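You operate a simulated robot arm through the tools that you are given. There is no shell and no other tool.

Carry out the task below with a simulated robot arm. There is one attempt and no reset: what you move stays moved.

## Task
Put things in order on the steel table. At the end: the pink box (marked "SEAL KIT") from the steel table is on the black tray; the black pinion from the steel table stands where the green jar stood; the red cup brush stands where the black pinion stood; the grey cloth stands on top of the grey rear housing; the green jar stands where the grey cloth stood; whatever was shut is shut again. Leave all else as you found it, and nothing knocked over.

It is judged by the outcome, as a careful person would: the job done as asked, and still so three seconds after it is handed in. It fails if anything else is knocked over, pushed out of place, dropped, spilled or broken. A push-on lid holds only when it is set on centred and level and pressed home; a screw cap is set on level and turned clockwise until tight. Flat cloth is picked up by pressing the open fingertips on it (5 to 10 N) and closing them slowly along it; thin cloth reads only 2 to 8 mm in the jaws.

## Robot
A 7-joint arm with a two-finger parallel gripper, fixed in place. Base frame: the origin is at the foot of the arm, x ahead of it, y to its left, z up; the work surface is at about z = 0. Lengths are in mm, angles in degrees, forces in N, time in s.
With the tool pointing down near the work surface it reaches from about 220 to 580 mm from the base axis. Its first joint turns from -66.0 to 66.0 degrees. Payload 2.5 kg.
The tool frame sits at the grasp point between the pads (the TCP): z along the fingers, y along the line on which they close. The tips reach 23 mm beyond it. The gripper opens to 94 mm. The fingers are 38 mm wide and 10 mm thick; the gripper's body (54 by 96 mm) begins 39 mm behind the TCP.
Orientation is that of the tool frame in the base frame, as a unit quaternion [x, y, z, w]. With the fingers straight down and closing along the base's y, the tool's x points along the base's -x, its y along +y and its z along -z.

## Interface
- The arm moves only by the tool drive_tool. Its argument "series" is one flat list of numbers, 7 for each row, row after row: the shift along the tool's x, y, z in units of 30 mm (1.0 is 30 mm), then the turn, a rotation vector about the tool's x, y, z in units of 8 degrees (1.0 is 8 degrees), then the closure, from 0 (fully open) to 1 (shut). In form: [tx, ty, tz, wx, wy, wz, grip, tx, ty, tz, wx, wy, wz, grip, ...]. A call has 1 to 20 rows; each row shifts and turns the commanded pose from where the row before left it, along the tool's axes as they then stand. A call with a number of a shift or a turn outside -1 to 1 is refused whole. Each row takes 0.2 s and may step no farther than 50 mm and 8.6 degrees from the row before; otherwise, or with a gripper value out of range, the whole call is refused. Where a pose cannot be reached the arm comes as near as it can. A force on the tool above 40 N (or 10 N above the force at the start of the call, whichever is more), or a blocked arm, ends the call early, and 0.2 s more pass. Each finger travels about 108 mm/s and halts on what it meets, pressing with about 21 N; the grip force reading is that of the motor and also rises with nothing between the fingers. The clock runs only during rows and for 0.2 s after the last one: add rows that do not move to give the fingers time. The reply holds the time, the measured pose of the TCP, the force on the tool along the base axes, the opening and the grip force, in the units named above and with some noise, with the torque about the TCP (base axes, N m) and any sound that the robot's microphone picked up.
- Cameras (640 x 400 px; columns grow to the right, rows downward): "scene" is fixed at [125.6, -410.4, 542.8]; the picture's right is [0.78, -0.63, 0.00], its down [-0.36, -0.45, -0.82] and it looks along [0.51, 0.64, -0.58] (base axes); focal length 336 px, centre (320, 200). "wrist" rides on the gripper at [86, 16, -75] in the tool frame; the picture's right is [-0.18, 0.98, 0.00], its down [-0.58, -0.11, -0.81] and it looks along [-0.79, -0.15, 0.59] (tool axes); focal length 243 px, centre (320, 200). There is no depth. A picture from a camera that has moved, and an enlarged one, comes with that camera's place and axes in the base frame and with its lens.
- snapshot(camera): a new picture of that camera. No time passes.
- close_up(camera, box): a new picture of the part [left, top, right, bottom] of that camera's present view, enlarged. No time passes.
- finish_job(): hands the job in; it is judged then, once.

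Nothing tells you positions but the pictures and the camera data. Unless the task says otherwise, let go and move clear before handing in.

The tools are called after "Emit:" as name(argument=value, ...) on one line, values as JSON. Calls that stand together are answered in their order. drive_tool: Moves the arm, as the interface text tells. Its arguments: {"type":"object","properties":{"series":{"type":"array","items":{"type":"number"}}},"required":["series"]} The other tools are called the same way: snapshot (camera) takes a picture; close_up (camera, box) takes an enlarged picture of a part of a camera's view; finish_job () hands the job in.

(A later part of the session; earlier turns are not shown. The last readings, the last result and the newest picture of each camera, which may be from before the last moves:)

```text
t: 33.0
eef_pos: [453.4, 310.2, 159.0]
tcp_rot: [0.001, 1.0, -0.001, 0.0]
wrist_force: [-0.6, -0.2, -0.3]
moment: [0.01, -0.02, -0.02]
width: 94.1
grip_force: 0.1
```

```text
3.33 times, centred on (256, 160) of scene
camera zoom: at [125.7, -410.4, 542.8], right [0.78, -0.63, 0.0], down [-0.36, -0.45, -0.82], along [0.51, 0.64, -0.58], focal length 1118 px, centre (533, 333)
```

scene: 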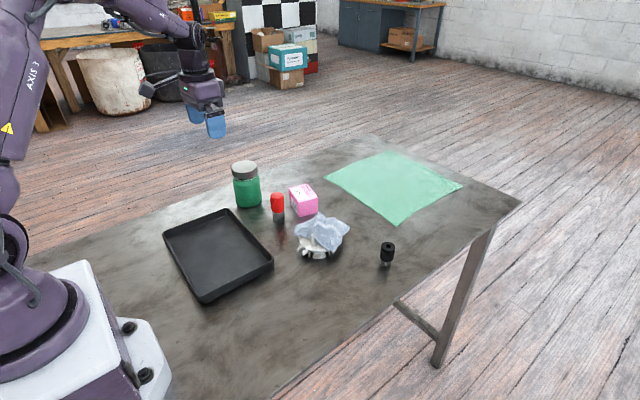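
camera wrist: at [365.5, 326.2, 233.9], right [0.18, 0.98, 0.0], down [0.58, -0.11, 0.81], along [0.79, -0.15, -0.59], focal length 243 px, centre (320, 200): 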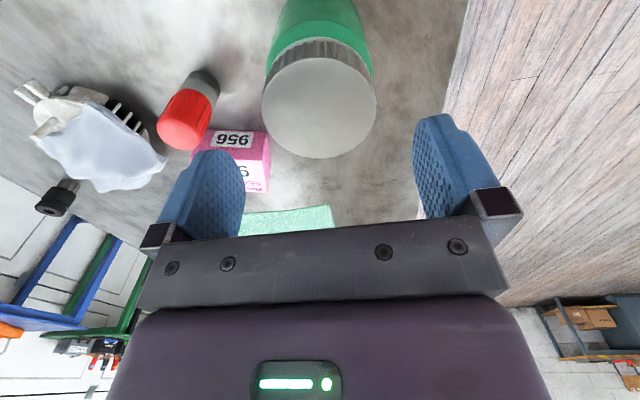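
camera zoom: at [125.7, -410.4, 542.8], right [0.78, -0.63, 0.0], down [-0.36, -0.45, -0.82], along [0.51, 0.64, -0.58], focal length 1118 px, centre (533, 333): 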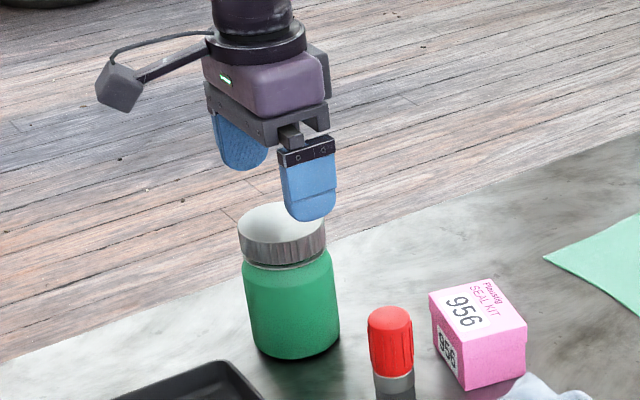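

The lid's edges average to (453, 311), so the jar is well centred. I'll descend around its body to TCP z≈75.

Emit:
drive_tool(series=[0, 0.02, 0.7, 0, 0, 0, 0, 0, 0, 0.7, 0, 0, 0, 0, 0, 0, 0.7, 0, 0, 0, 0, 0, 0, 0.7, 0, 0, 0, 0, 0, 0, 0, 0, 0, 0, 0])

Emit:
close_up(camera="scene", box=[200, 100, 312, 220])

Emit:
snapshot(camera="wrist")

```text
t: 34.2
eef_pos: [453.0, 311.8, 75.3]
tcp_rot: [0.001, 1.0, -0.001, 0.0]
wrist_force: [-0.6, -0.2, -0.6]
moment: [0.01, 0.02, -0.02]
width: 93.8
grip_force: 0.0
```

```text
3.33 times, centred on (256, 160) of scene
camera zoom: at [125.6, -410.4, 542.8], right [0.78, -0.63, 0.0], down [-0.36, -0.45, -0.82], along [0.51, 0.64, -0.58], focal length 1118 px, centre (533, 333)
```

zoom: 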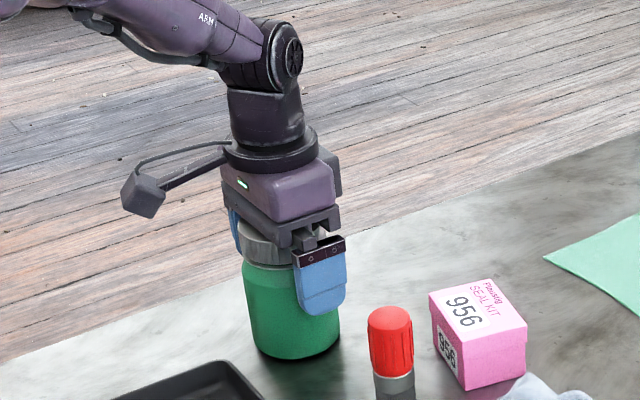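

```text
taken
camera wrist: at [365.7, 327.8, 150.3], right [0.19, 0.98, 0.0], down [0.58, -0.11, 0.81], along [0.79, -0.15, -0.59], focal length 243 px, centre (320, 200)
```

wrist: 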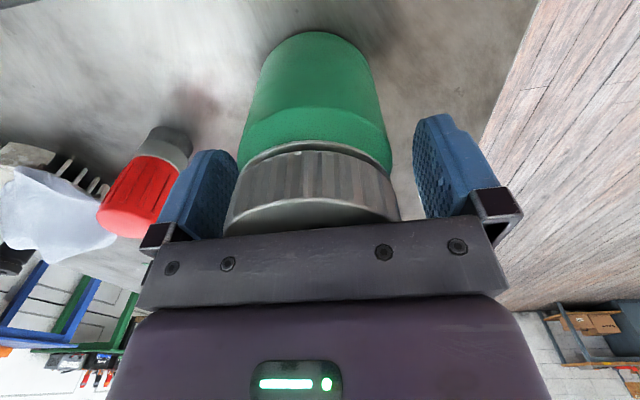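

The jar is centred to within about a millimetre between the fingers. I'll close gently on its body.

Emit:
drive_tool(series=[0, 0, 0, 0, 0, 0, 0.06, 0, 0, 0, 0, 0, 0, 0.1, 0, 0, 0, 0, 0, 0, 0.13, 0, 0, 0, 0, 0, 0, 0.16, 0, 0, 0, 0, 0, 0, 0.19, 0, 0, 0, 0, 0, 0, 0.22, 0, 0, 0, 0, 0, 0, 0.26, 0, 0, 0, 0, 0, 0, 0.3, 0, 0, 0, 0, 0, 0, 0.3])

Emit:
snapshot(camera="wrist")

```text
t: 36.2
eef_pos: [452.4, 312.3, 77.2]
tcp_rot: [0.0, 1.0, 0.0, 0.0]
wrist_force: [0.2, -2.5, 0.4]
moment: [-0.1, -0.05, -0.02]
width: 71.7
grip_force: 20.8
```

```text
taken
camera wrist: at [365.7, 327.6, 150.5], right [0.19, 0.98, 0.0], down [0.58, -0.11, 0.81], along [0.79, -0.15, -0.59], focal length 243 px, centre (320, 200)
```

wrist: 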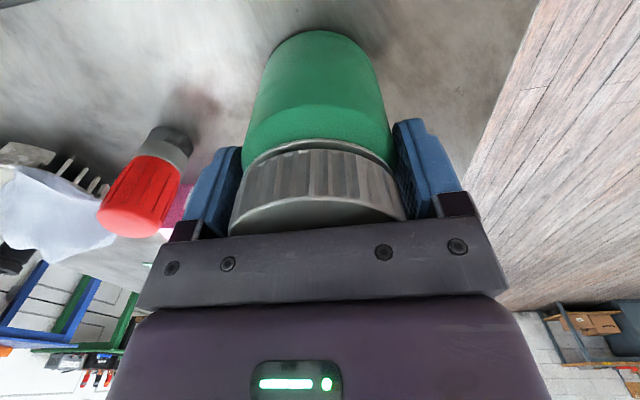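

The jar is held at a width of 72 mm. I'll lift it straight up and check that it comes cleanly.

Emit:
drive_tool(series=[0, 0, -0.2, 0, 0, 0, 0.3, 0, 0, -0.4, 0, 0, 0, 0.3, 0, 0, -0.8, 0, 0, 0, 0.3, 0, 0, -0.9, 0, 0, 0, 0.3, 0, 0, -0.9, 0, 0, 0, 0.3, 0, 0, -0.9, 0, 0, 0, 0.3, 0, 0, 0, 0, 0, 0, 0.3])

Emit:
snapshot(camera="scene")

Emit:
snapshot(camera="wrist")

```text
t: 37.8
eef_pos: [452.3, 311.3, 197.3]
tcp_rot: [0.001, 1.0, 0.0, 0.0]
wrist_force: [-0.5, -0.2, -4.5]
moment: [-0.01, 0.0, 0.0]
width: 71.8
grip_force: 21.0
```

```text
taken
```

scene: 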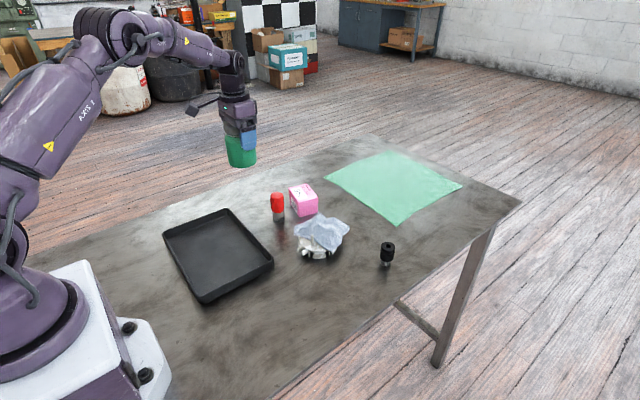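

```text
taken
camera wrist: at [365.4, 327.3, 272.4], right [0.19, 0.98, 0.0], down [0.58, -0.11, 0.81], along [0.79, -0.15, -0.59], focal length 243 px, centre (320, 200)
```

wrist: 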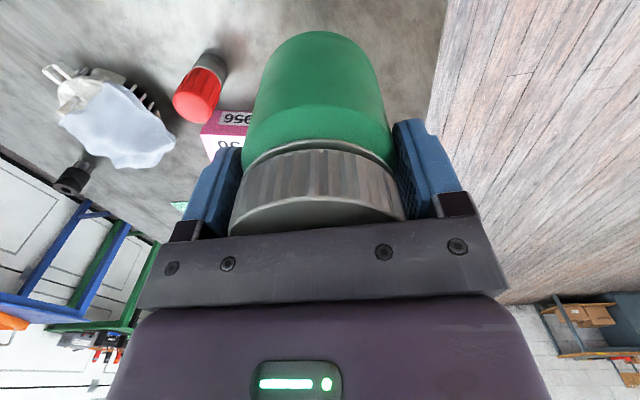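

The jar is held firmly (about 4.5 N). I'll carry it over to the cloth's old place.

Emit:
drive_tool(series=[0.208, -0.974, 0, 0, 0, 0, 0.3, 0.208, -0.974, 0, 0, 0, 0, 0.3, 0.208, -0.974, 0, 0, 0, 0, 0.3, 0.208, -0.974, 0, 0, 0, 0, 0.3, 0.208, -0.974, 0, 0, 0, 0, 0.3, 0.208, -0.974, 0, 0, 0, 0, 0.3, 0.208, -0.974, 0, 0, 0, 0, 0.3, 0.208, -0.974, 0, 0, 0, 0, 0.3, 0.208, -0.974, 0, 0, 0, 0, 0.3, 0.208, -0.974, 0, 0, 0, 0, 0.3, 0.208, -0.974, 0, 0, 0, 0, 0.3, 0.208, -0.974, 0, 0, 0, 0, 0.3, 0.208, -0.974, 0, 0, 0, 0, 0.3, 0, 0, 0, 0, 0, 0, 0.3])

Emit:
snapshot(camera="scene")

Emit:
snapshot(camera="wrist")

```text
t: 40.8
eef_pos: [372.0, -67.4, 198.8]
tcp_rot: [0.0, 1.0, 0.0, 0.001]
wrist_force: [0.8, 0.3, -3.9]
moment: [-0.01, -0.01, -0.01]
width: 71.7
grip_force: 20.7
```

```text
taken
```

scene: 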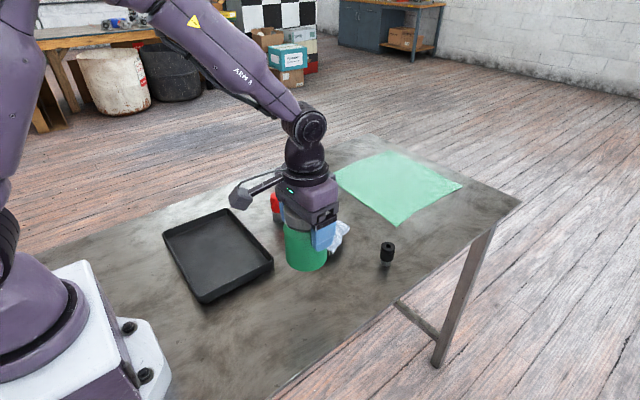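

```text
taken
camera wrist: at [285.6, -52.3, 273.7], right [0.18, 0.98, 0.0], down [0.58, -0.11, 0.81], along [0.79, -0.15, -0.59], focal length 243 px, centre (320, 200)
```

wrist: 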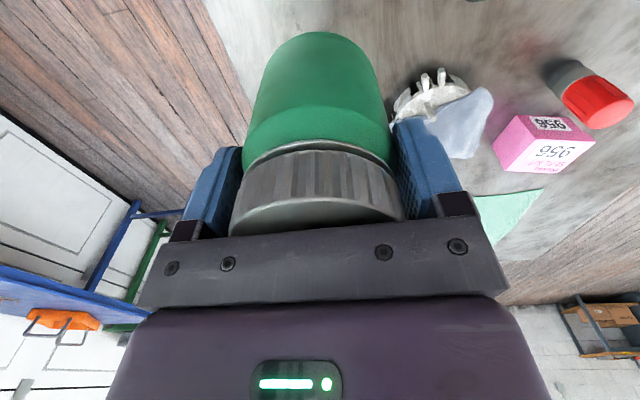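

Emit:
drive_tool(series=[0, 0, 0.95, 0, 0, 0, 0.3, 0, 0, 0.95, 0, 0, 0, 0.3, 0, 0, 0.95, 0, 0, 0, 0.3, 0, 0, 0.8, 0, 0, 0, 0.3, 0, 0, 0.2, 0, 0, 0, 0.3, 0, 0, 0.06, 0, 0, 0, 0.3, 0, 0, 0, 0, 0, 0, 0.3])

```text
t: 42.4
eef_pos: [371.4, -68.4, 83.1]
tcp_rot: [0.0, 1.0, 0.0, 0.0]
wrist_force: [0.1, -0.5, -5.4]
moment: [0.0, 0.0, 0.04]
width: 72.1
grip_force: 21.0
```

Emit:
drive_tool(series=[0, 0, 0.08, 0, 0, 0, 0.3, 0, 0, 0.08, 0, 0, 0, 0.3, 0, 0, 0, 0, 0, 0, 0.3])

```text
t: 43.2
eef_pos: [370.3, -68.7, 75.4]
tcp_rot: [0.001, 1.0, 0.0, -0.001]
wrist_force: [-0.6, -0.1, -4.3]
moment: [0.0, -0.01, 0.01]
width: 71.4
grip_force: 20.6
```

Emit:
drive_tool(series=[0, 0, 0.05, 0, 0, 0, 0.3, 0, 0, 0, 0, 0, 0, 0.3])

```text
t: 43.8
eef_pos: [373.0, -69.4, 75.5]
tcp_rot: [0.001, 1.0, 0.0, 0.002]
wrist_force: [-4.5, -0.3, 17.5]
moment: [0.01, 0.2, -0.03]
width: 71.8
grip_force: 21.0
```

The jar is resting on the table. I'll ease off, release and rise.

Emit:
drive_tool(series=[0, 0, -0.02, 0, 0, 0, 0.3, 0, 0, 0, 0, 0, 0, 0.22, 0, 0, 0, 0, 0, 0, 0.16, 0, 0, 0, 0, 0, 0, 0.08, 0, 0, 0, 0, 0, 0, 0, 0, 0, 0, 0, 0, 0, 0])

Emit:
snapshot(camera="wrist")

Emit:
snapshot(camera="scene")

```text
t: 45.2
eef_pos: [371.7, -68.0, 75.5]
tcp_rot: [0.001, 1.0, 0.0, 0.0]
wrist_force: [-0.2, 0.3, -0.7]
moment: [-0.03, 0.03, 0.04]
width: 94.2
grip_force: 0.1
```

```text
taken
camera wrist: at [284.7, -52.5, 150.1], right [0.19, 0.98, 0.0], down [0.58, -0.11, 0.81], along [0.79, -0.15, -0.59], focal length 243 px, centre (320, 200)
```

wrist: 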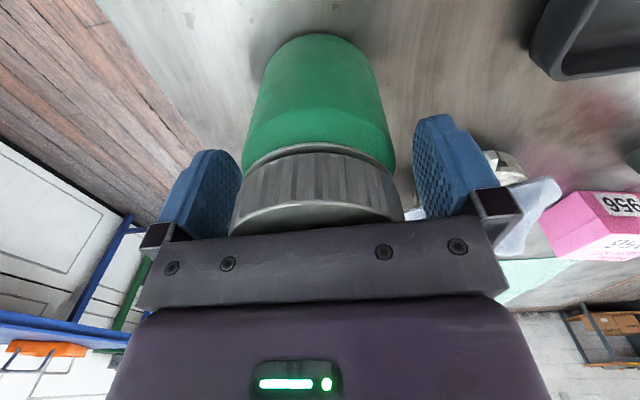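

```text
taken
```

scene: 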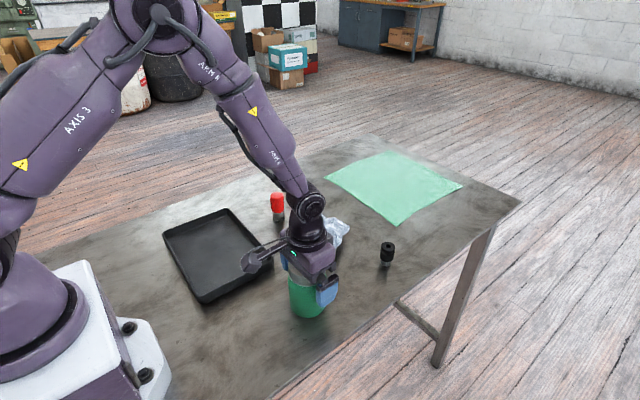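

The jar stands free in the cloth's old place. I'll rise clear and go look at the pinion.

Emit:
drive_tool(series=[0, 0, -0.3, 0, 0, 0, 0, 0, 0, -0.7, 0, 0, 0, 0, 0, 0, -1, 0, 0, 0, 0, 0, 0, -1, 0, 0, 0, 0, 0, 0, -1, 0, 0, 0, 0, -0.9, -0.2, -0.3, 0, 0, 0, 0, -0.9, -0.2, -0.3, 0, 0, 0, 0, -0.9, -0.2, 0, 0, 0, 0, 0, -0.6, -0.13, 0, 0, 0, 0, 0, 0, 0, 0, 0, 0, 0, 0])

Emit:
snapshot(camera="wrist")

Emit:
snapshot(camera="scene")

```text
t: 47.4
eef_pos: [471.6, -90.5, 211.9]
tcp_rot: [0.001, 1.0, 0.0, 0.0]
wrist_force: [0.1, 0.2, 0.5]
moment: [-0.02, 0.0, 0.01]
width: 93.9
grip_force: 0.2
```

```text
taken
camera wrist: at [384.8, -74.7, 287.5], right [0.19, 0.98, 0.0], down [0.58, -0.11, 0.81], along [0.79, -0.15, -0.59], focal length 243 px, centre (320, 200)
```

wrist: 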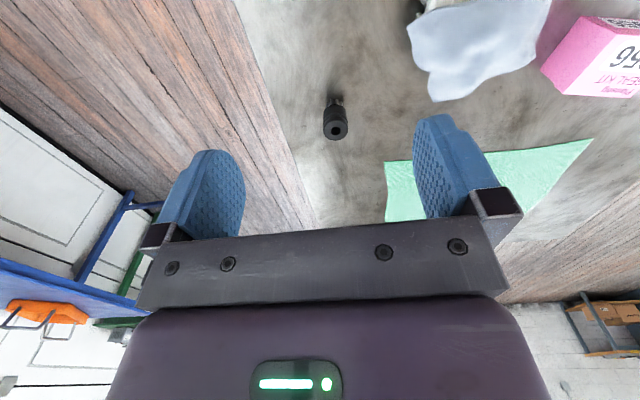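

```text
taken
```

scene: 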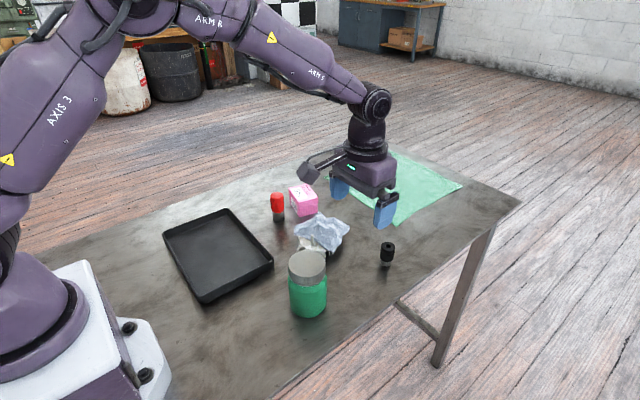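

Emit:
close_up(camera="wrist", box=[288, 80, 384, 150])

Emit:
close_up(camera="scene", box=[360, 230, 416, 275])

Emit:
close_up(camera="scene", box=[270, 200, 370, 330])

```text
5.71 times, centred on (336, 115) of wrist
camera zoom: at [384.8, -74.7, 287.5], right [0.19, 0.98, 0.0], down [0.58, -0.11, 0.81], along [0.79, -0.15, -0.59], focal length 1386 px, centre (229, 686)
```

zoom: 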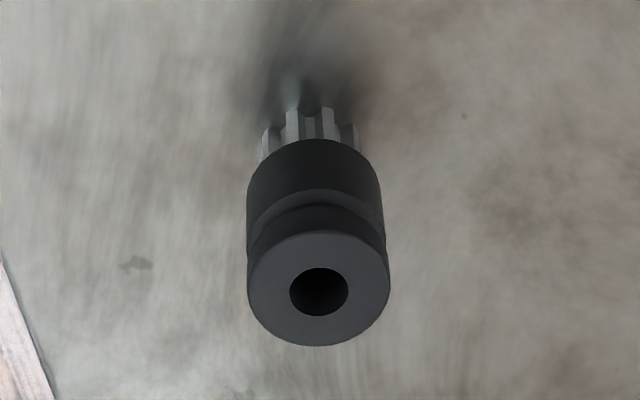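

```text
8.89 times, centred on (388, 252) of scene
camera zoom: at [125.7, -410.4, 542.8], right [0.78, -0.63, 0.0], down [-0.36, -0.45, -0.82], along [0.51, 0.64, -0.58], focal length 2982 px, centre (-284, -267)
```

zoom: 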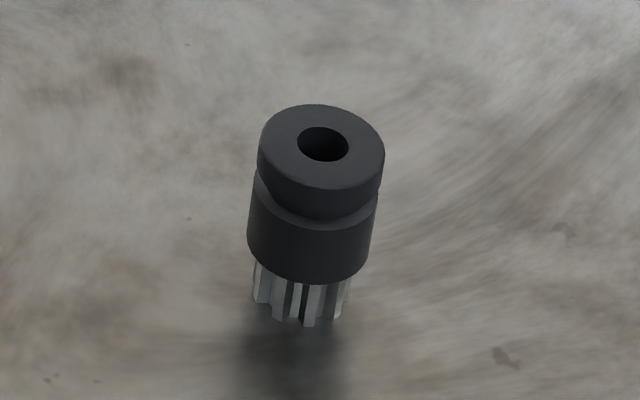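

```text
3.08 times, centred on (320, 265) of scene
camera zoom: at [125.7, -410.4, 542.8], right [0.78, -0.63, 0.0], down [-0.36, -0.45, -0.82], along [0.51, 0.64, -0.58], focal length 1032 px, centre (320, 0)
```

zoom: 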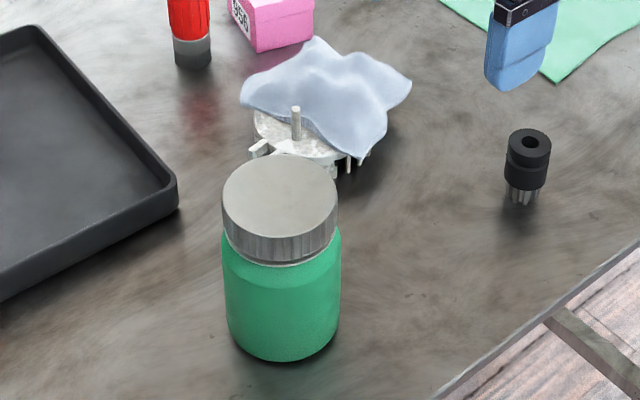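

The pinion stands near (571, -89), about 48 mm tall and 30 mm wide, near the edge of reach. I'll move above it with the jaws at about 60 mm.

Emit:
drive_tool(series=[-0.83, 0.01, 0.9, 0, 0, 0, 0.36, -0.83, 0.01, 0.9, 0, 0, 0, 0.36, -0.83, 0.01, 0.9, 0, 0, 0, 0.36, -0.83, 0.01, 0.9, 0, 0, 0, 0.36, 0, 0, 0, 0, 0, 0, 0.36])

Emit:
snapshot(camera="wrist")

Emit:
close_up(camera="scene", box=[340, 180, 440, 280])

```text
t: 48.6
eef_pos: [570.1, -89.7, 104.4]
tcp_rot: [0.001, 1.0, -0.001, -0.001]
wrist_force: [0.0, 0.7, -0.1]
moment: [0.01, -0.01, 0.0]
width: 60.3
grip_force: 0.1
```

```text
taken
camera wrist: at [483.6, -74.0, 180.2], right [0.19, 0.98, 0.0], down [0.58, -0.11, 0.81], along [0.79, -0.15, -0.59], focal length 243 px, centre (320, 200)
```

wrist: 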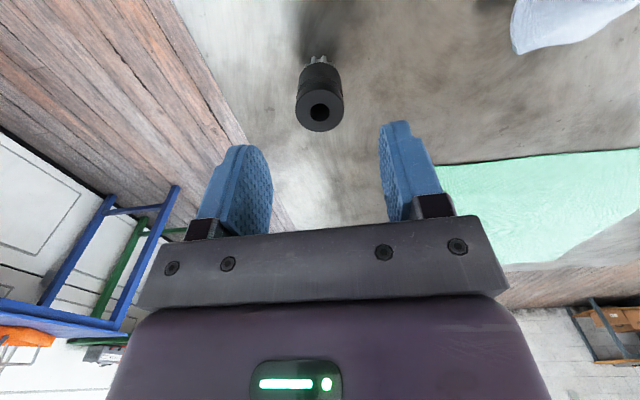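

```text
4.00 times, centred on (390, 230) of scene
camera zoom: at [125.7, -410.4, 542.8], right [0.78, -0.63, 0.0], down [-0.36, -0.45, -0.82], along [0.51, 0.64, -0.58], focal length 1342 px, centre (40, 80)
```

zoom: 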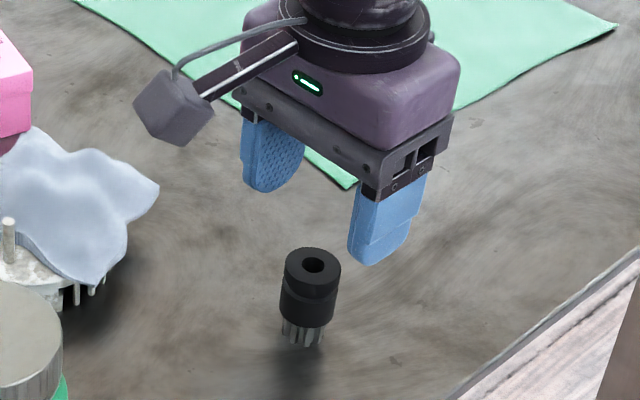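

The pinion is centred under the gripper. I'll lower to TCP z≈35 and close on its black body.

Emit:
drive_tool(series=[0, 0, 0.8, 0, 0, 0, 0.36, 0, 0, 0.8, 0, 0, 0, 0.36, 0, 0, 0.5, 0, 0, 0, 0.36, 0, 0, 0.2, 0, 0, 0, 0.36, 0, 0, 0, 0, 0, 0, 0.36])

Emit:
snapshot(camera="wrist")

Emit:
close_up(camera="scene", box=[340, 180, 440, 280])

```text
t: 49.8
eef_pos: [570.2, -89.2, 36.1]
tcp_rot: [0.001, 1.0, 0.001, 0.0]
wrist_force: [0.5, -0.5, 0.0]
moment: [0.0, 0.0, 0.02]
width: 60.3
grip_force: 0.1
```

```text
taken
camera wrist: at [484.1, -73.4, 110.4], right [0.19, 0.98, 0.0], down [0.58, -0.11, 0.81], along [0.79, -0.15, -0.59], focal length 243 px, centre (320, 200)
```

wrist: 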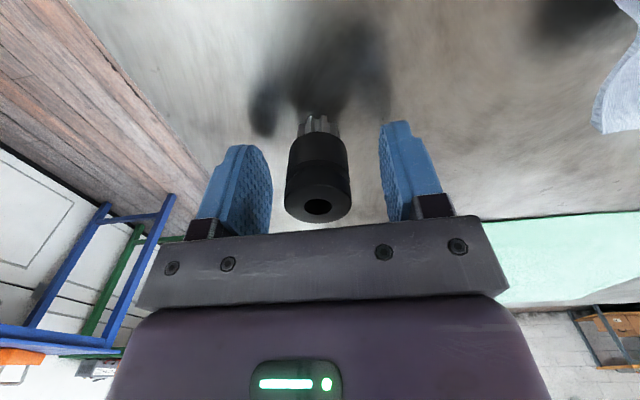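

```text
4.00 times, centred on (390, 230) of scene
camera zoom: at [125.6, -410.4, 542.8], right [0.78, -0.63, 0.0], down [-0.36, -0.45, -0.82], along [0.51, 0.64, -0.58], focal length 1342 px, centre (40, 80)
```

zoom: 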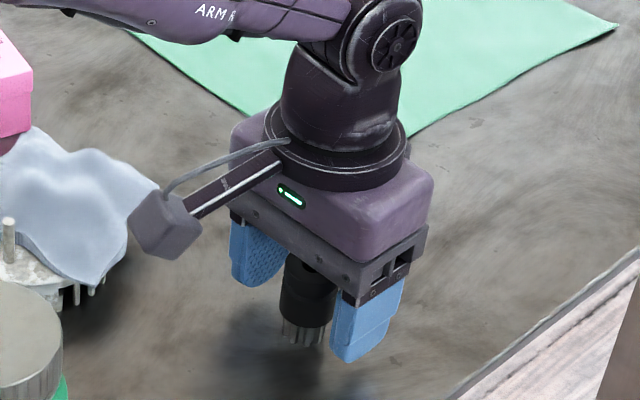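

Emit:
drive_tool(series=[0, 0, 0, 0, 0, 0, 0.44, 0, 0, 0, 0, 0, 0, 0.52, 0, 0, 0, 0, 0, 0, 0.58, 0, 0, 0, 0, 0, 0, 0.62, 0, 0, 0, 0, 0, 0, 0.65, 0, 0, 0, 0, 0, 0, 0.68, 0, 0, 0, 0, 0, 0, 0.71, 0, 0, 0, 0, 0, 0, 0.75, 0, 0, 0, 0, 0, 0, 0.75])

Emit:
snapshot(camera="wrist")

```text
t: 51.8
eef_pos: [571.2, -89.3, 36.6]
tcp_rot: [0.001, 1.0, 0.0, 0.0]
wrist_force: [-0.2, 0.3, 1.0]
moment: [-0.01, 0.01, -0.01]
width: 29.0
grip_force: 21.0
```

```text
taken
camera wrist: at [484.1, -73.5, 110.7], right [0.19, 0.98, 0.0], down [0.58, -0.11, 0.81], along [0.79, -0.15, -0.59], focal length 243 px, centre (320, 200)
```

wrist: 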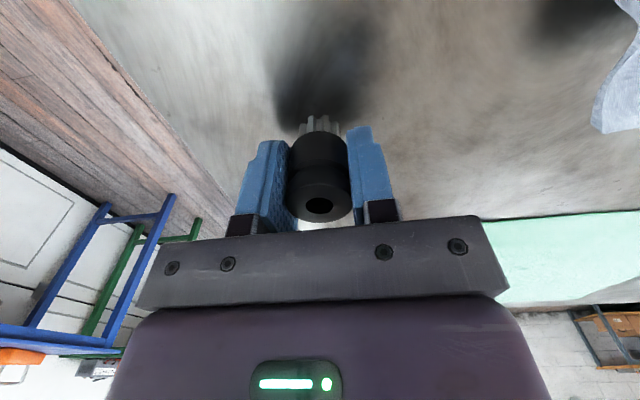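

The pinion is gripped at 29 mm. I'll lift it and carry it to the jar's old place.

Emit:
drive_tool(series=[0, 0, -0.2, 0, 0, 0, 0.75, 0, 0, -0.7, 0, 0, 0, 0.75, 0, 0, -1, 0, 0, 0, 0.75, 0, 0, -1, 0, 0, 0, 0.75, 0, 0, -1, 0, 0, 0, 0.75, 0, 0, -0.9, 0, 0, 0, 0.75, 0, 0, 0, 0, 0, 0, 0.75])

Emit:
drive_tool(series=[0.28, 0.954, 0, 0, 0, 0, 0.75, 0.28, 0.954, 0, 0, 0, 0, 0.75, 0.28, 0.954, 0, 0, 0, 0, 0.75, 0.28, 0.954, 0, 0, 0, 0, 0.75, 0.28, 0.954, 0, 0, 0, 0, 0.75, 0.28, 0.954, 0, 0, 0, 0, 0.75, 0.28, 0.954, 0, 0, 0, 0, 0.75, 0.28, 0.954, 0, 0, 0, 0, 0.75, 0.28, 0.954, 0, 0, 0, 0, 0.75, 0.28, 0.954, 0, 0, 0, 0, 0.75, 0.28, 0.954, 0, 0, 0, 0, 0.75, 0.28, 0.954, 0, 0, 0, 0, 0.75, 0.28, 0.954, 0, 0, 0, 0, 0.75, 0.28, 0.954, 0, 0, 0, 0, 0.75, 0, 0, 0, 0, 0, 0, 0.75])

Emit:
snapshot(camera="wrist")

Emit:
snapshot(camera="scene")

```text
t: 53.4
eef_pos: [569.9, -88.7, 181.4]
tcp_rot: [0.001, 1.0, 0.0, -0.001]
wrist_force: [-0.1, -0.6, -0.9]
moment: [0.0, 0.0, 0.01]
width: 29.2
grip_force: 20.9
```

```text
t: 56.6
eef_pos: [454.4, 312.0, 178.8]
tcp_rot: [0.001, 1.0, 0.0, 0.001]
wrist_force: [0.9, 0.3, -1.5]
moment: [-0.02, 0.01, -0.02]
width: 28.8
grip_force: 20.8
```

```text
taken
camera wrist: at [366.7, 328.3, 253.9], right [0.19, 0.98, 0.0], down [0.58, -0.11, 0.81], along [0.79, -0.15, -0.59], focal length 243 px, centre (320, 200)
```

wrist: 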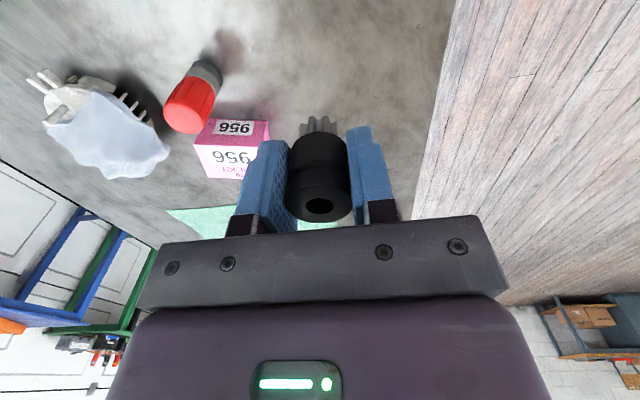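

```text
taken
```

scene: 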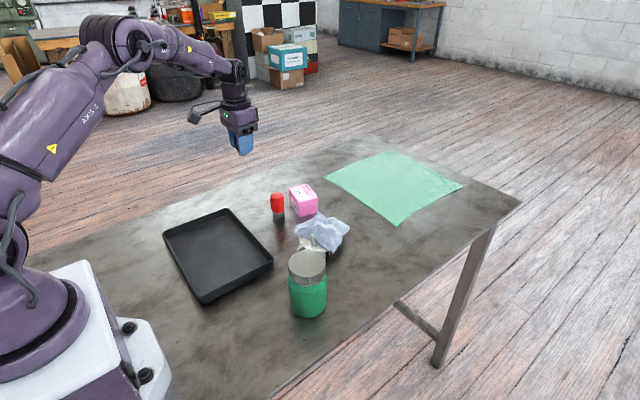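

Emit:
drive_tool(series=[0, 0, 1, 0, 0, 0, 0.75, 0, 0, 1, 0, 0, 0, 0.75, 0, 0, 1, 0, 0, 0, 0.75, 0, 0, 1, 0, 0, 0, 0.75, 0, 0, 0.5, 0, 0, 0, 0.75, 0, 0, 0.1, 0, 0, 0, 0.75, 0, 0, 0, 0, 0, 0, 0.75])

```text
t: 58.2
eef_pos: [453.4, 310.9, 43.3]
tcp_rot: [0.001, 1.0, 0.0, 0.0]
wrist_force: [0.2, 0.2, -1.6]
moment: [0.02, -0.01, 0.0]
width: 28.6
grip_force: 21.3
```

Emit:
drive_tool(series=[0, 0, 0.1, 0, 0, 0, 0.75, 0, 0, 0.07, 0, 0, 0, 0.75, 0, 0, 0, 0, 0, 0, 0.75])

```text
t: 59.0
eef_pos: [452.8, 311.3, 36.7]
tcp_rot: [0.001, 1.0, 0.0, 0.0]
wrist_force: [0.0, 0.5, -1.6]
moment: [0.0, 0.01, 0.0]
width: 28.9
grip_force: 21.1
```

Emit:
drive_tool(series=[0, 0, 0.05, 0, 0, 0, 0.75, 0, 0, 0, 0, 0, 0, 0.75])

```text
t: 59.6
eef_pos: [452.2, 311.6, 36.0]
tcp_rot: [0.001, 1.0, 0.0, 0.0]
wrist_force: [-2.0, -0.7, 2.5]
moment: [0.01, 0.08, 0.0]
width: 28.8
grip_force: 20.8
```

The pinion touches the table. I'll open slowly, then rise.

Emit:
drive_tool(series=[0, 0, 0, 0, 0, 0, 0.68, 0, 0, 0, 0, 0, 0, 0.64, 0, 0, 0, 0, 0, 0, 0.58, 0, 0, 0, 0, 0, 0, 0.5, 0, 0, 0, 0, 0, 0, 0.4, 0, 0, 0, 0, 0, 0, 0.4])

Emit:
snapshot(camera="wrist")

```text
t: 61.0
eef_pos: [452.6, 311.2, 36.2]
tcp_rot: [0.0, 1.0, 0.0, -0.001]
wrist_force: [0.0, 0.4, -0.8]
moment: [-0.04, 0.02, -0.03]
width: 56.3
grip_force: 0.1
```

```text
taken
camera wrist: at [366.0, 327.2, 110.4], right [0.19, 0.98, 0.0], down [0.58, -0.11, 0.81], along [0.79, -0.15, -0.59], focal length 243 px, centre (320, 200)
```

wrist: 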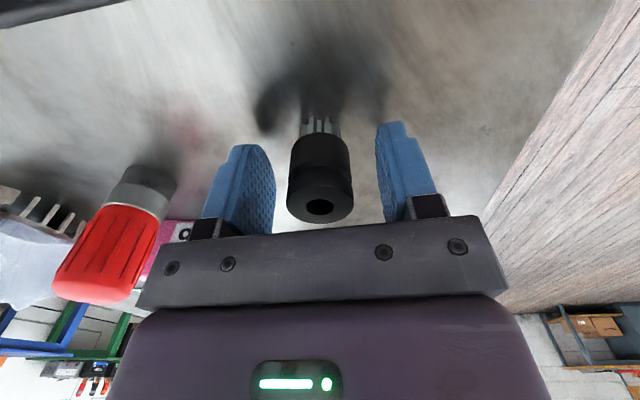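

Emit:
drive_tool(series=[0, 0, -0.3, 0, 0, 0, 0.4, 0, 0, -0.7, 0, 0, 0, 0.4, 0, 0, -1, 0, 0, 0, 0.4, 0, 0, -1, 0, 0, 0, 0.4, 0, 0, -1, 0, 0, 0, 0.4, 0, 0, -1, 0, 0, 0, 0.4, 0.5, -0.807, -0.15, 0, 0, 0, 0.4, 0.5, -0.807, -0.15, 0, 0, 0, 0.4, 0.5, -0.807, -0.15, 0, 0, 0, 0.4, 0.5, -0.807, -0.15, 0, 0, 0, 0.4, 0.5, -0.807, -0.15, 0, 0, 0, 0.4, 0, 0, 0, 0, 0, 0, 0.4])

Emit:
snapshot(camera="wrist")

Emit:
snapshot(camera="scene")

Emit:
close_up(camera="wrist", box=[270, 50, 430, 150])

```text
t: 63.6
eef_pos: [379.2, 190.6, 206.9]
tcp_rot: [0.0, 1.0, -0.001, -0.001]
wrist_force: [-0.5, 0.5, -0.5]
moment: [0.01, 0.01, 0.02]
width: 56.3
grip_force: 0.1
```

```text
taken
camera wrist: at [291.8, 206.6, 281.8], right [0.19, 0.98, 0.0], down [0.58, -0.11, 0.81], along [0.79, -0.15, -0.59], focal length 243 px, centre (320, 200)
```

wrist: 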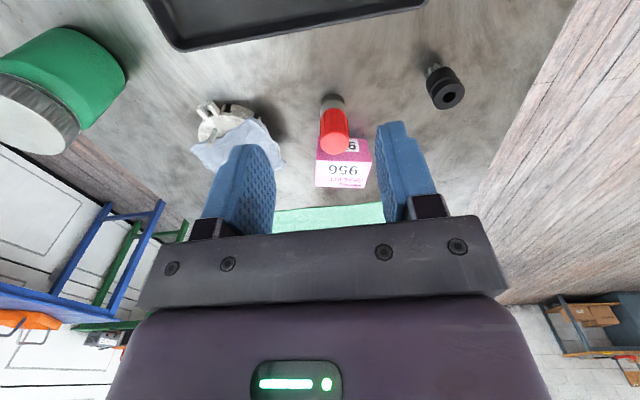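

```text
taken
```

scene: 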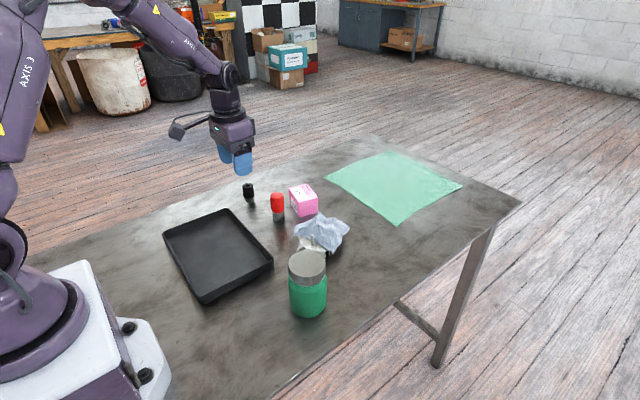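

```text
4.00 times, centred on (350, 100) of wrist
camera zoom: at [291.8, 206.6, 281.8], right [0.19, 0.98, 0.0], down [0.58, -0.11, 0.81], along [0.79, -0.15, -0.59], focal length 970 px, centre (200, 600)
```

zoom: 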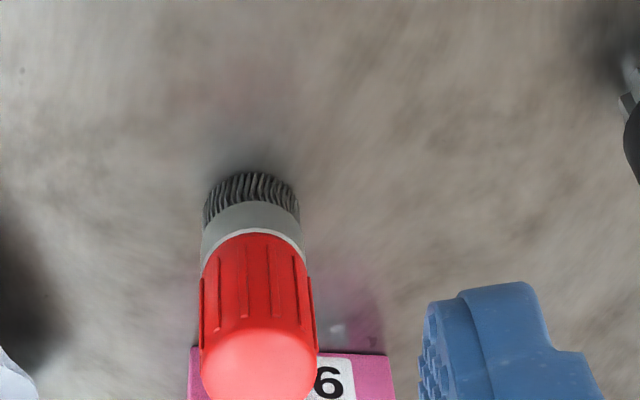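

The brush stands near (468.6, 190), with its red handle about 33 mm across. I'll move above it.

Emit:
drive_tool(series=[-0.745, 0, 0.75, 0, 0, 0, 0.4, -0.745, 0, 0.75, 0, 0, 0, 0.4, -0.745, 0, 0.75, 0, 0, 0, 0.4, -0.745, 0, 0.75, 0, 0, 0, 0.4, 0, 0, 0, 0, 0, 0, 0.4])

Emit:
snapshot(camera="wrist")

Emit:
close_up(camera="scene", box=[230, 140, 340, 230])

```text
t: 64.8
eef_pos: [467.5, 189.3, 117.9]
tcp_rot: [0.0, 1.0, 0.0, 0.0]
wrist_force: [0.1, -0.1, 0.7]
moment: [0.01, -0.01, 0.01]
width: 56.4
grip_force: 0.0
```

```text
taken
camera wrist: at [380.9, 205.9, 191.9], right [0.19, 0.98, 0.0], down [0.58, -0.11, 0.81], along [0.79, -0.15, -0.59], focal length 243 px, centre (320, 200)
```

wrist: 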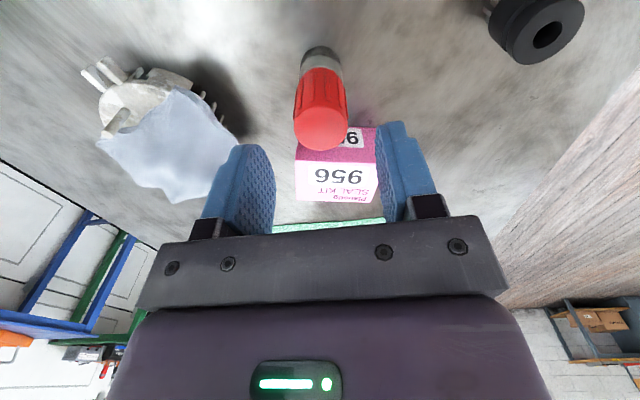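

```text
4.44 times, centred on (285, 185) of scene
camera zoom: at [125.7, -410.4, 542.8], right [0.78, -0.63, 0.0], down [-0.36, -0.45, -0.82], along [0.51, 0.64, -0.58], focal length 1491 px, centre (476, 267)
```

zoom: 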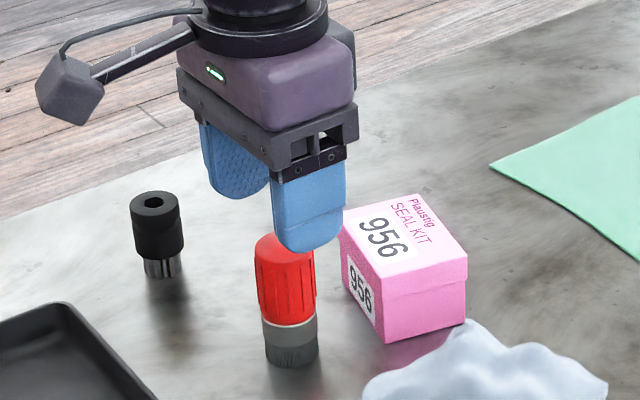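

Aligned. I'll lower to TCP z≈50 and close gently on the red handle.

Emit:
drive_tool(series=[-0.02, 0, 0.8, 0, 0, 0, 0.4, 0, 0, 0.8, 0, 0, 0, 0.4, 0, 0, 0.5, 0, 0, 0, 0.4, 0, 0, 0.16, 0, 0, 0, 0.4, 0, 0, 0, 0, 0, 0, 0.4, 0, 0, 0, 0, 0, 0, 0.48, 0, 0, 0, 0, 0, 0, 0.54, 0, 0, 0, 0, 0, 0, 0.58, 0, 0, 0, 0, 0, 0, 0.61, 0, 0, 0, 0, 0, 0, 0.64, 0, 0, 0, 0, 0, 0, 0.67, 0, 0, 0, 0, 0, 0, 0.72, 0, 0, 0, 0, 0, 0, 0.72])

Emit:
snapshot(camera="wrist")

Emit:
close_up(camera="scene", box=[230, 140, 340, 230])

```text
t: 67.6
eef_pos: [468.9, 189.5, 50.7]
tcp_rot: [0.001, 1.0, 0.0, 0.0]
wrist_force: [-0.3, 0.0, -0.5]
moment: [0.05, -0.01, 0.03]
width: 31.2
grip_force: 21.4
```

```text
taken
camera wrist: at [382.2, 206.1, 125.4], right [0.19, 0.98, 0.0], down [0.58, -0.11, 0.81], along [0.79, -0.15, -0.59], focal length 243 px, centre (320, 200)
```

wrist: 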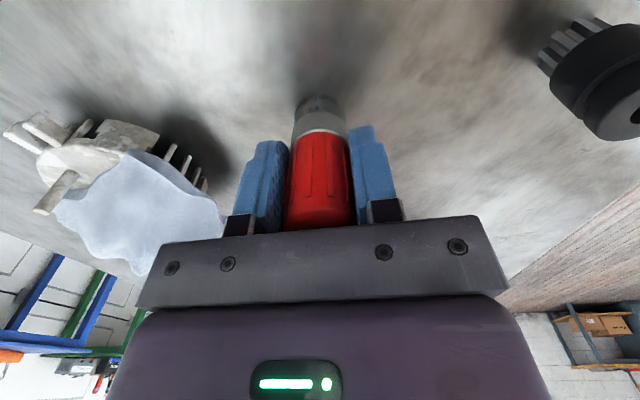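

```text
4.44 times, centred on (285, 185) of scene
camera zoom: at [125.6, -410.4, 542.8], right [0.78, -0.63, 0.0], down [-0.36, -0.45, -0.82], along [0.51, 0.64, -0.58], focal length 1491 px, centre (476, 267)
```

zoom: 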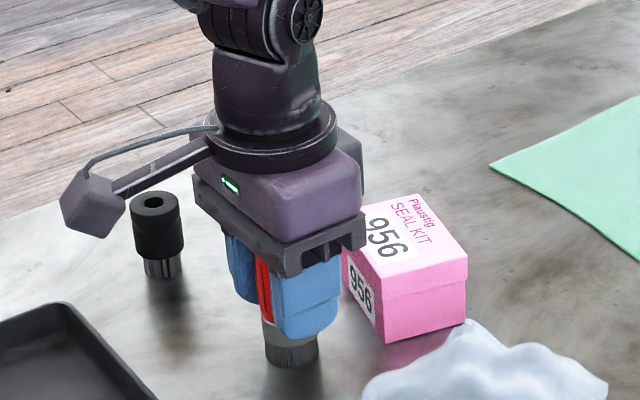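

Emit:
drive_tool(series=[0, 0, -0.2, 0, 0, 0, 0.72, 0, 0, -0.6, 0, 0, 0, 0.72, 0, 0, -1, 0, 0, 0, 0.72, 0, 0, -1, 0, 0, 0, 0.72, 0, 0, -1, 0, 0, 0, 0.72, 0, 0, -0.7, 0, 0, 0, 0.72, 0, 0, 0, 0, 0, 0, 0.72])

Emit:
snapshot(camera="wrist")

Emit:
snapshot(camera="scene")

```text
t: 69.2
eef_pos: [467.4, 191.2, 186.1]
tcp_rot: [0.001, 1.0, 0.0, 0.001]
wrist_force: [-0.5, 0.1, -0.9]
moment: [-0.01, 0.01, -0.02]
width: 31.0
grip_force: 21.1
```

```text
taken
camera wrist: at [380.4, 207.5, 259.8], right [0.18, 0.98, 0.0], down [0.58, -0.11, 0.81], along [0.79, -0.15, -0.59], focal length 243 px, centre (320, 200)
```

wrist: 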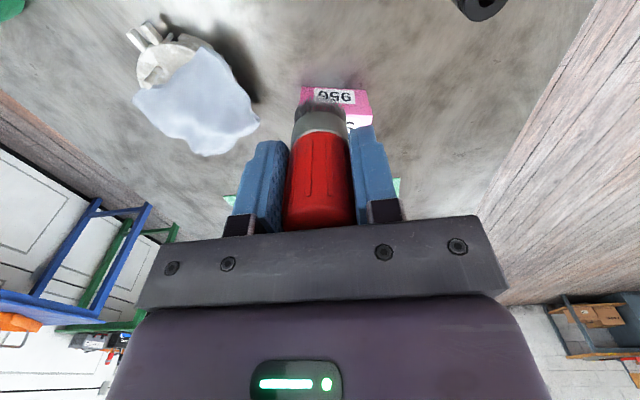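

```text
taken
```

scene: 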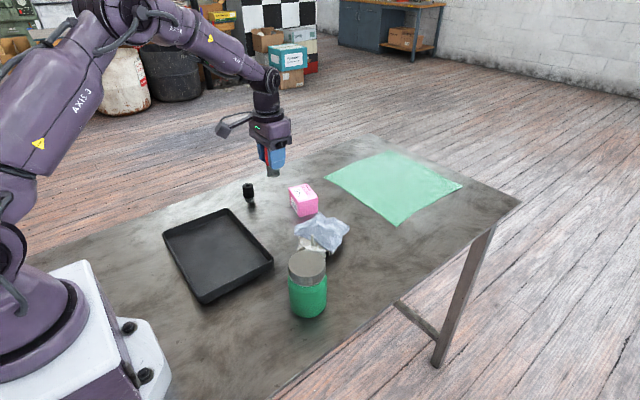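

The brush came up whole. I'll carry it over to where the pinion stood.

Emit:
drive_tool(series=[-0.342, -0.932, 0, 0, 0, 0, 0.72, -0.342, -0.932, 0, 0, 0, 0, 0.72, -0.342, -0.932, 0, 0, 0, 0, 0.72, -0.342, -0.932, 0, 0, 0, 0, 0.72, -0.342, -0.932, 0, 0, 0, 0, 0.72, -0.342, -0.932, 0, 0, 0, 0, 0.72, -0.342, -0.932, 0, 0, 0, 0, 0.72, -0.342, -0.932, 0, 0, 0, 0, 0.72, -0.342, -0.932, 0, 0, 0, 0, 0.72, -0.342, -0.932, 0, 0, 0, 0, 0.72, 0, 0, 0, 0, 0, 0, 0.72, 0, 0, 0, 0, 0, 0, 0.72])

Emit:
snapshot(camera="scene")

```text
t: 71.8
eef_pos: [570.8, -88.9, 186.4]
tcp_rot: [0.0, 1.0, 0.0, 0.0]
wrist_force: [-0.4, 0.1, -0.5]
moment: [-0.02, 0.01, 0.01]
width: 31.2
grip_force: 21.5
```

```text
taken
```

scene: 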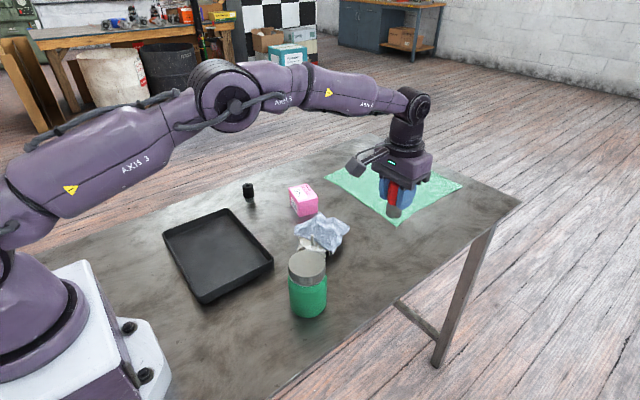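

Emit:
drive_tool(series=[0, -0.01, 1, 0, 0, 0, 0.72, 0, -0.01, 1, 0, 0, 0, 0.72, 0, 0, 1, 0, 0, 0, 0.72, 0, 0, 1, 0, 0, 0, 0.72, 0, 0, 0.3, 0, 0, 0, 0.72, 0, 0, 0.1, 0, 0, 0, 0.72, 0, 0, 0, 0, 0, 0, 0.72])

```text
t: 73.4
eef_pos: [570.4, -90.6, 53.1]
tcp_rot: [0.001, 1.0, 0.0, 0.0]
wrist_force: [0.7, 0.8, -0.7]
moment: [0.01, -0.02, 0.02]
width: 30.9
grip_force: 21.0
```

Emit:
drive_tool(series=[0, 0, 0.06, 0, 0, 0, 0.72, 0, 0, 0, 0, 0, 0, 0.72])

```text
t: 74.0
eef_pos: [570.0, -90.6, 51.6]
tcp_rot: [0.001, 1.0, 0.0, 0.0]
wrist_force: [-0.8, -1.4, 1.8]
moment: [-0.06, 0.05, 0.01]
width: 31.0
grip_force: 20.8
```

Emit:
drive_tool(series=[0, 0, 0.03, 0, 0, 0, 0.72, 0, 0, 0, 0, 0, 0, 0.72])

```text
t: 74.6
eef_pos: [571.8, -90.0, 50.6]
tcp_rot: [0.001, 1.0, 0.0, 0.001]
wrist_force: [-2.5, 0.2, 11.8]
moment: [0.11, 0.2, -0.03]
width: 31.1
grip_force: 21.4
```

The brush is on the table (12 N up). I'll ease off, release slowly and rise.

Emit:
drive_tool(series=[0, 0, -0.02, 0, 0, 0, 0.72, 0, 0, 0, 0, 0, 0, 0.66, 0, 0, 0, 0, 0, 0, 0.62, 0, 0, 0, 0, 0, 0, 0.56, 0, 0, 0, 0, 0, 0, 0.48, 0, 0, 0, 0, 0, 0, 0.4, 0, 0, 0, 0, 0, 0, 0.4])

Emit:
snapshot(camera="wrist")

Emit:
close_up(camera="scene", box=[340, 180, 440, 280])

```text
t: 76.2
eef_pos: [570.1, -90.4, 51.9]
tcp_rot: [0.001, 1.0, 0.0, 0.0]
wrist_force: [0.3, -0.6, 0.8]
moment: [-0.01, 0.01, 0.01]
width: 56.4
grip_force: 0.1
```

```text
taken
camera wrist: at [483.7, -74.2, 126.1], right [0.19, 0.98, 0.0], down [0.58, -0.11, 0.81], along [0.79, -0.15, -0.59], focal length 243 px, centre (320, 200)
```

wrist: 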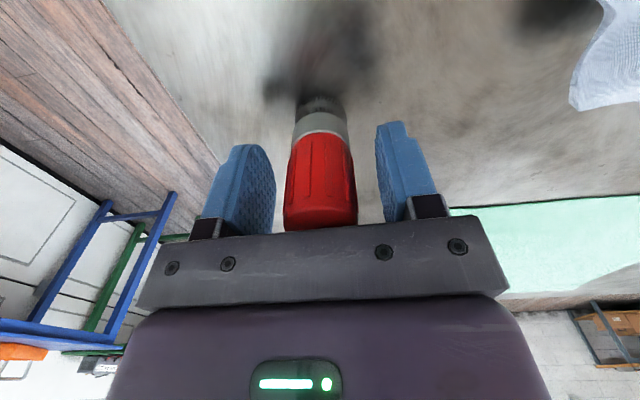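

```text
4.00 times, centred on (390, 230) of scene
camera zoom: at [125.6, -410.4, 542.8], right [0.78, -0.63, 0.0], down [-0.36, -0.45, -0.82], along [0.51, 0.64, -0.58], focal length 1342 px, centre (40, 80)
```

zoom: 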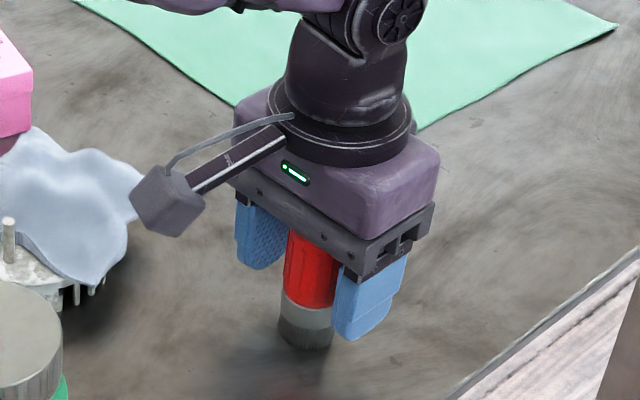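

Emit:
drive_tool(series=[0, 0, -0.3, 0, 0, 0, 0.4, 0, 0, -0.7, 0, 0, 0, 0.4, 0, 0, -1, 0, 0, 0, 0.2, 0, 0, -1, 0, 0, 0, 0, 0, 0, -1, 0, 0, 0, 0, 0, 0, -1, 0, 0, 0, 0, 0.4, 0.917, 0, 0, 0, 0, 0, 0.4, 0.917, 0, 0, 0, 0, 0, 0.4, 0.917, 0, 0, 0, 0, 0, 0.4, 0.917, 0, 0, 0, 0, 0, 0.4, 0.917, 0, 0, 0, 0, 0, 0.4, 0.917, 0, 0, 0, 0, 0, 0.4, 0.917, 0, 0, 0, 0, 0, 0.4, 0.917, 0, 0, 0, 0, 0, 0.4, 0.917, 0, 0, 0, 0, 0, 0.4, 0.917, 0, 0, 0, 0, 0, 0, 0, 0, 0, 0, 0, 0])

Emit:
snapshot(camera="wrist")

Emit:
snapshot(camera="scene")

Emit:
close_up(camera="wrist", box=[250, 50, 410, 150])

Emit:
close_up(camera="scene", box=[260, 160, 360, 250])

```text
t: 79.8
eef_pos: [452.2, 184.8, 199.9]
tcp_rot: [0.001, 1.0, 0.0, 0.0]
wrist_force: [0.6, 0.6, -0.7]
moment: [0.0, 0.03, 0.0]
width: 94.1
grip_force: 0.1
```

```text
taken
camera wrist: at [364.6, 201.1, 274.3], right [0.19, 0.98, 0.0], down [0.58, -0.11, 0.81], along [0.79, -0.15, -0.59], focal length 243 px, centre (320, 200)
```

wrist: 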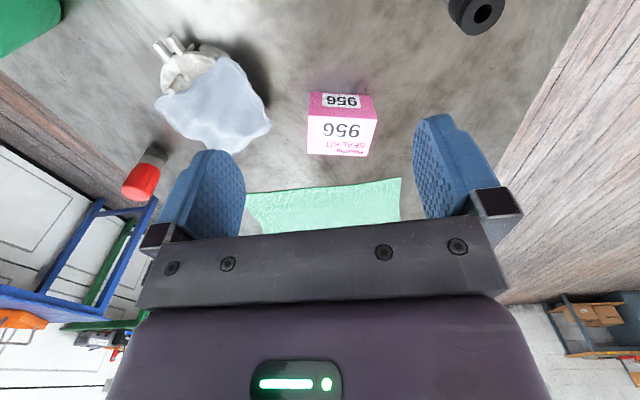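

```text
taken
```

scene: 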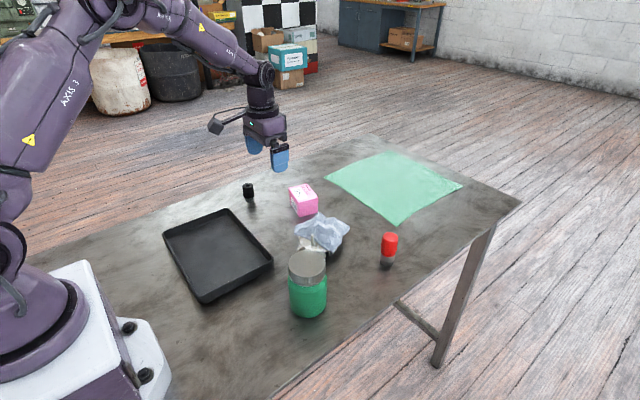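

```text
4.00 times, centred on (330, 100) of wrist
camera zoom: at [364.6, 201.1, 274.3], right [0.19, 0.98, 0.0], down [0.58, -0.11, 0.81], along [0.79, -0.15, -0.59], focal length 970 px, centre (280, 600)
```

zoom: 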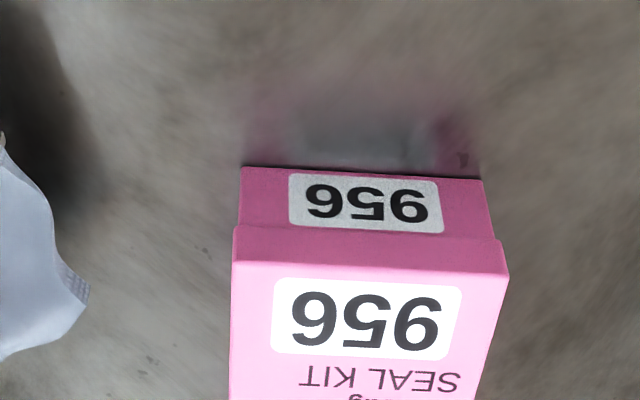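

```text
4.44 times, centred on (310, 205) of scene
camera zoom: at [125.7, -410.4, 542.8], right [0.78, -0.63, 0.0], down [-0.36, -0.45, -0.82], along [0.51, 0.64, -0.58], focal length 1491 px, centre (364, 178)
```

zoom: 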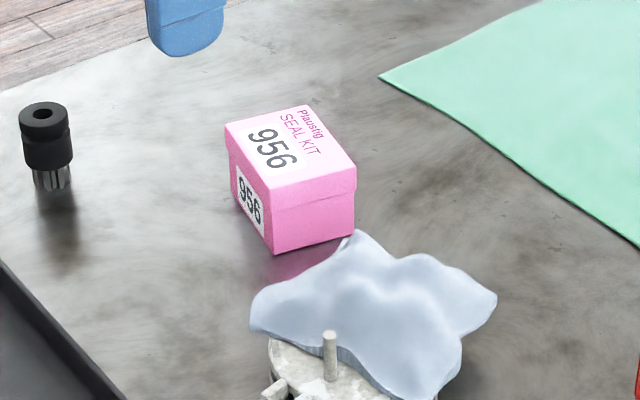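

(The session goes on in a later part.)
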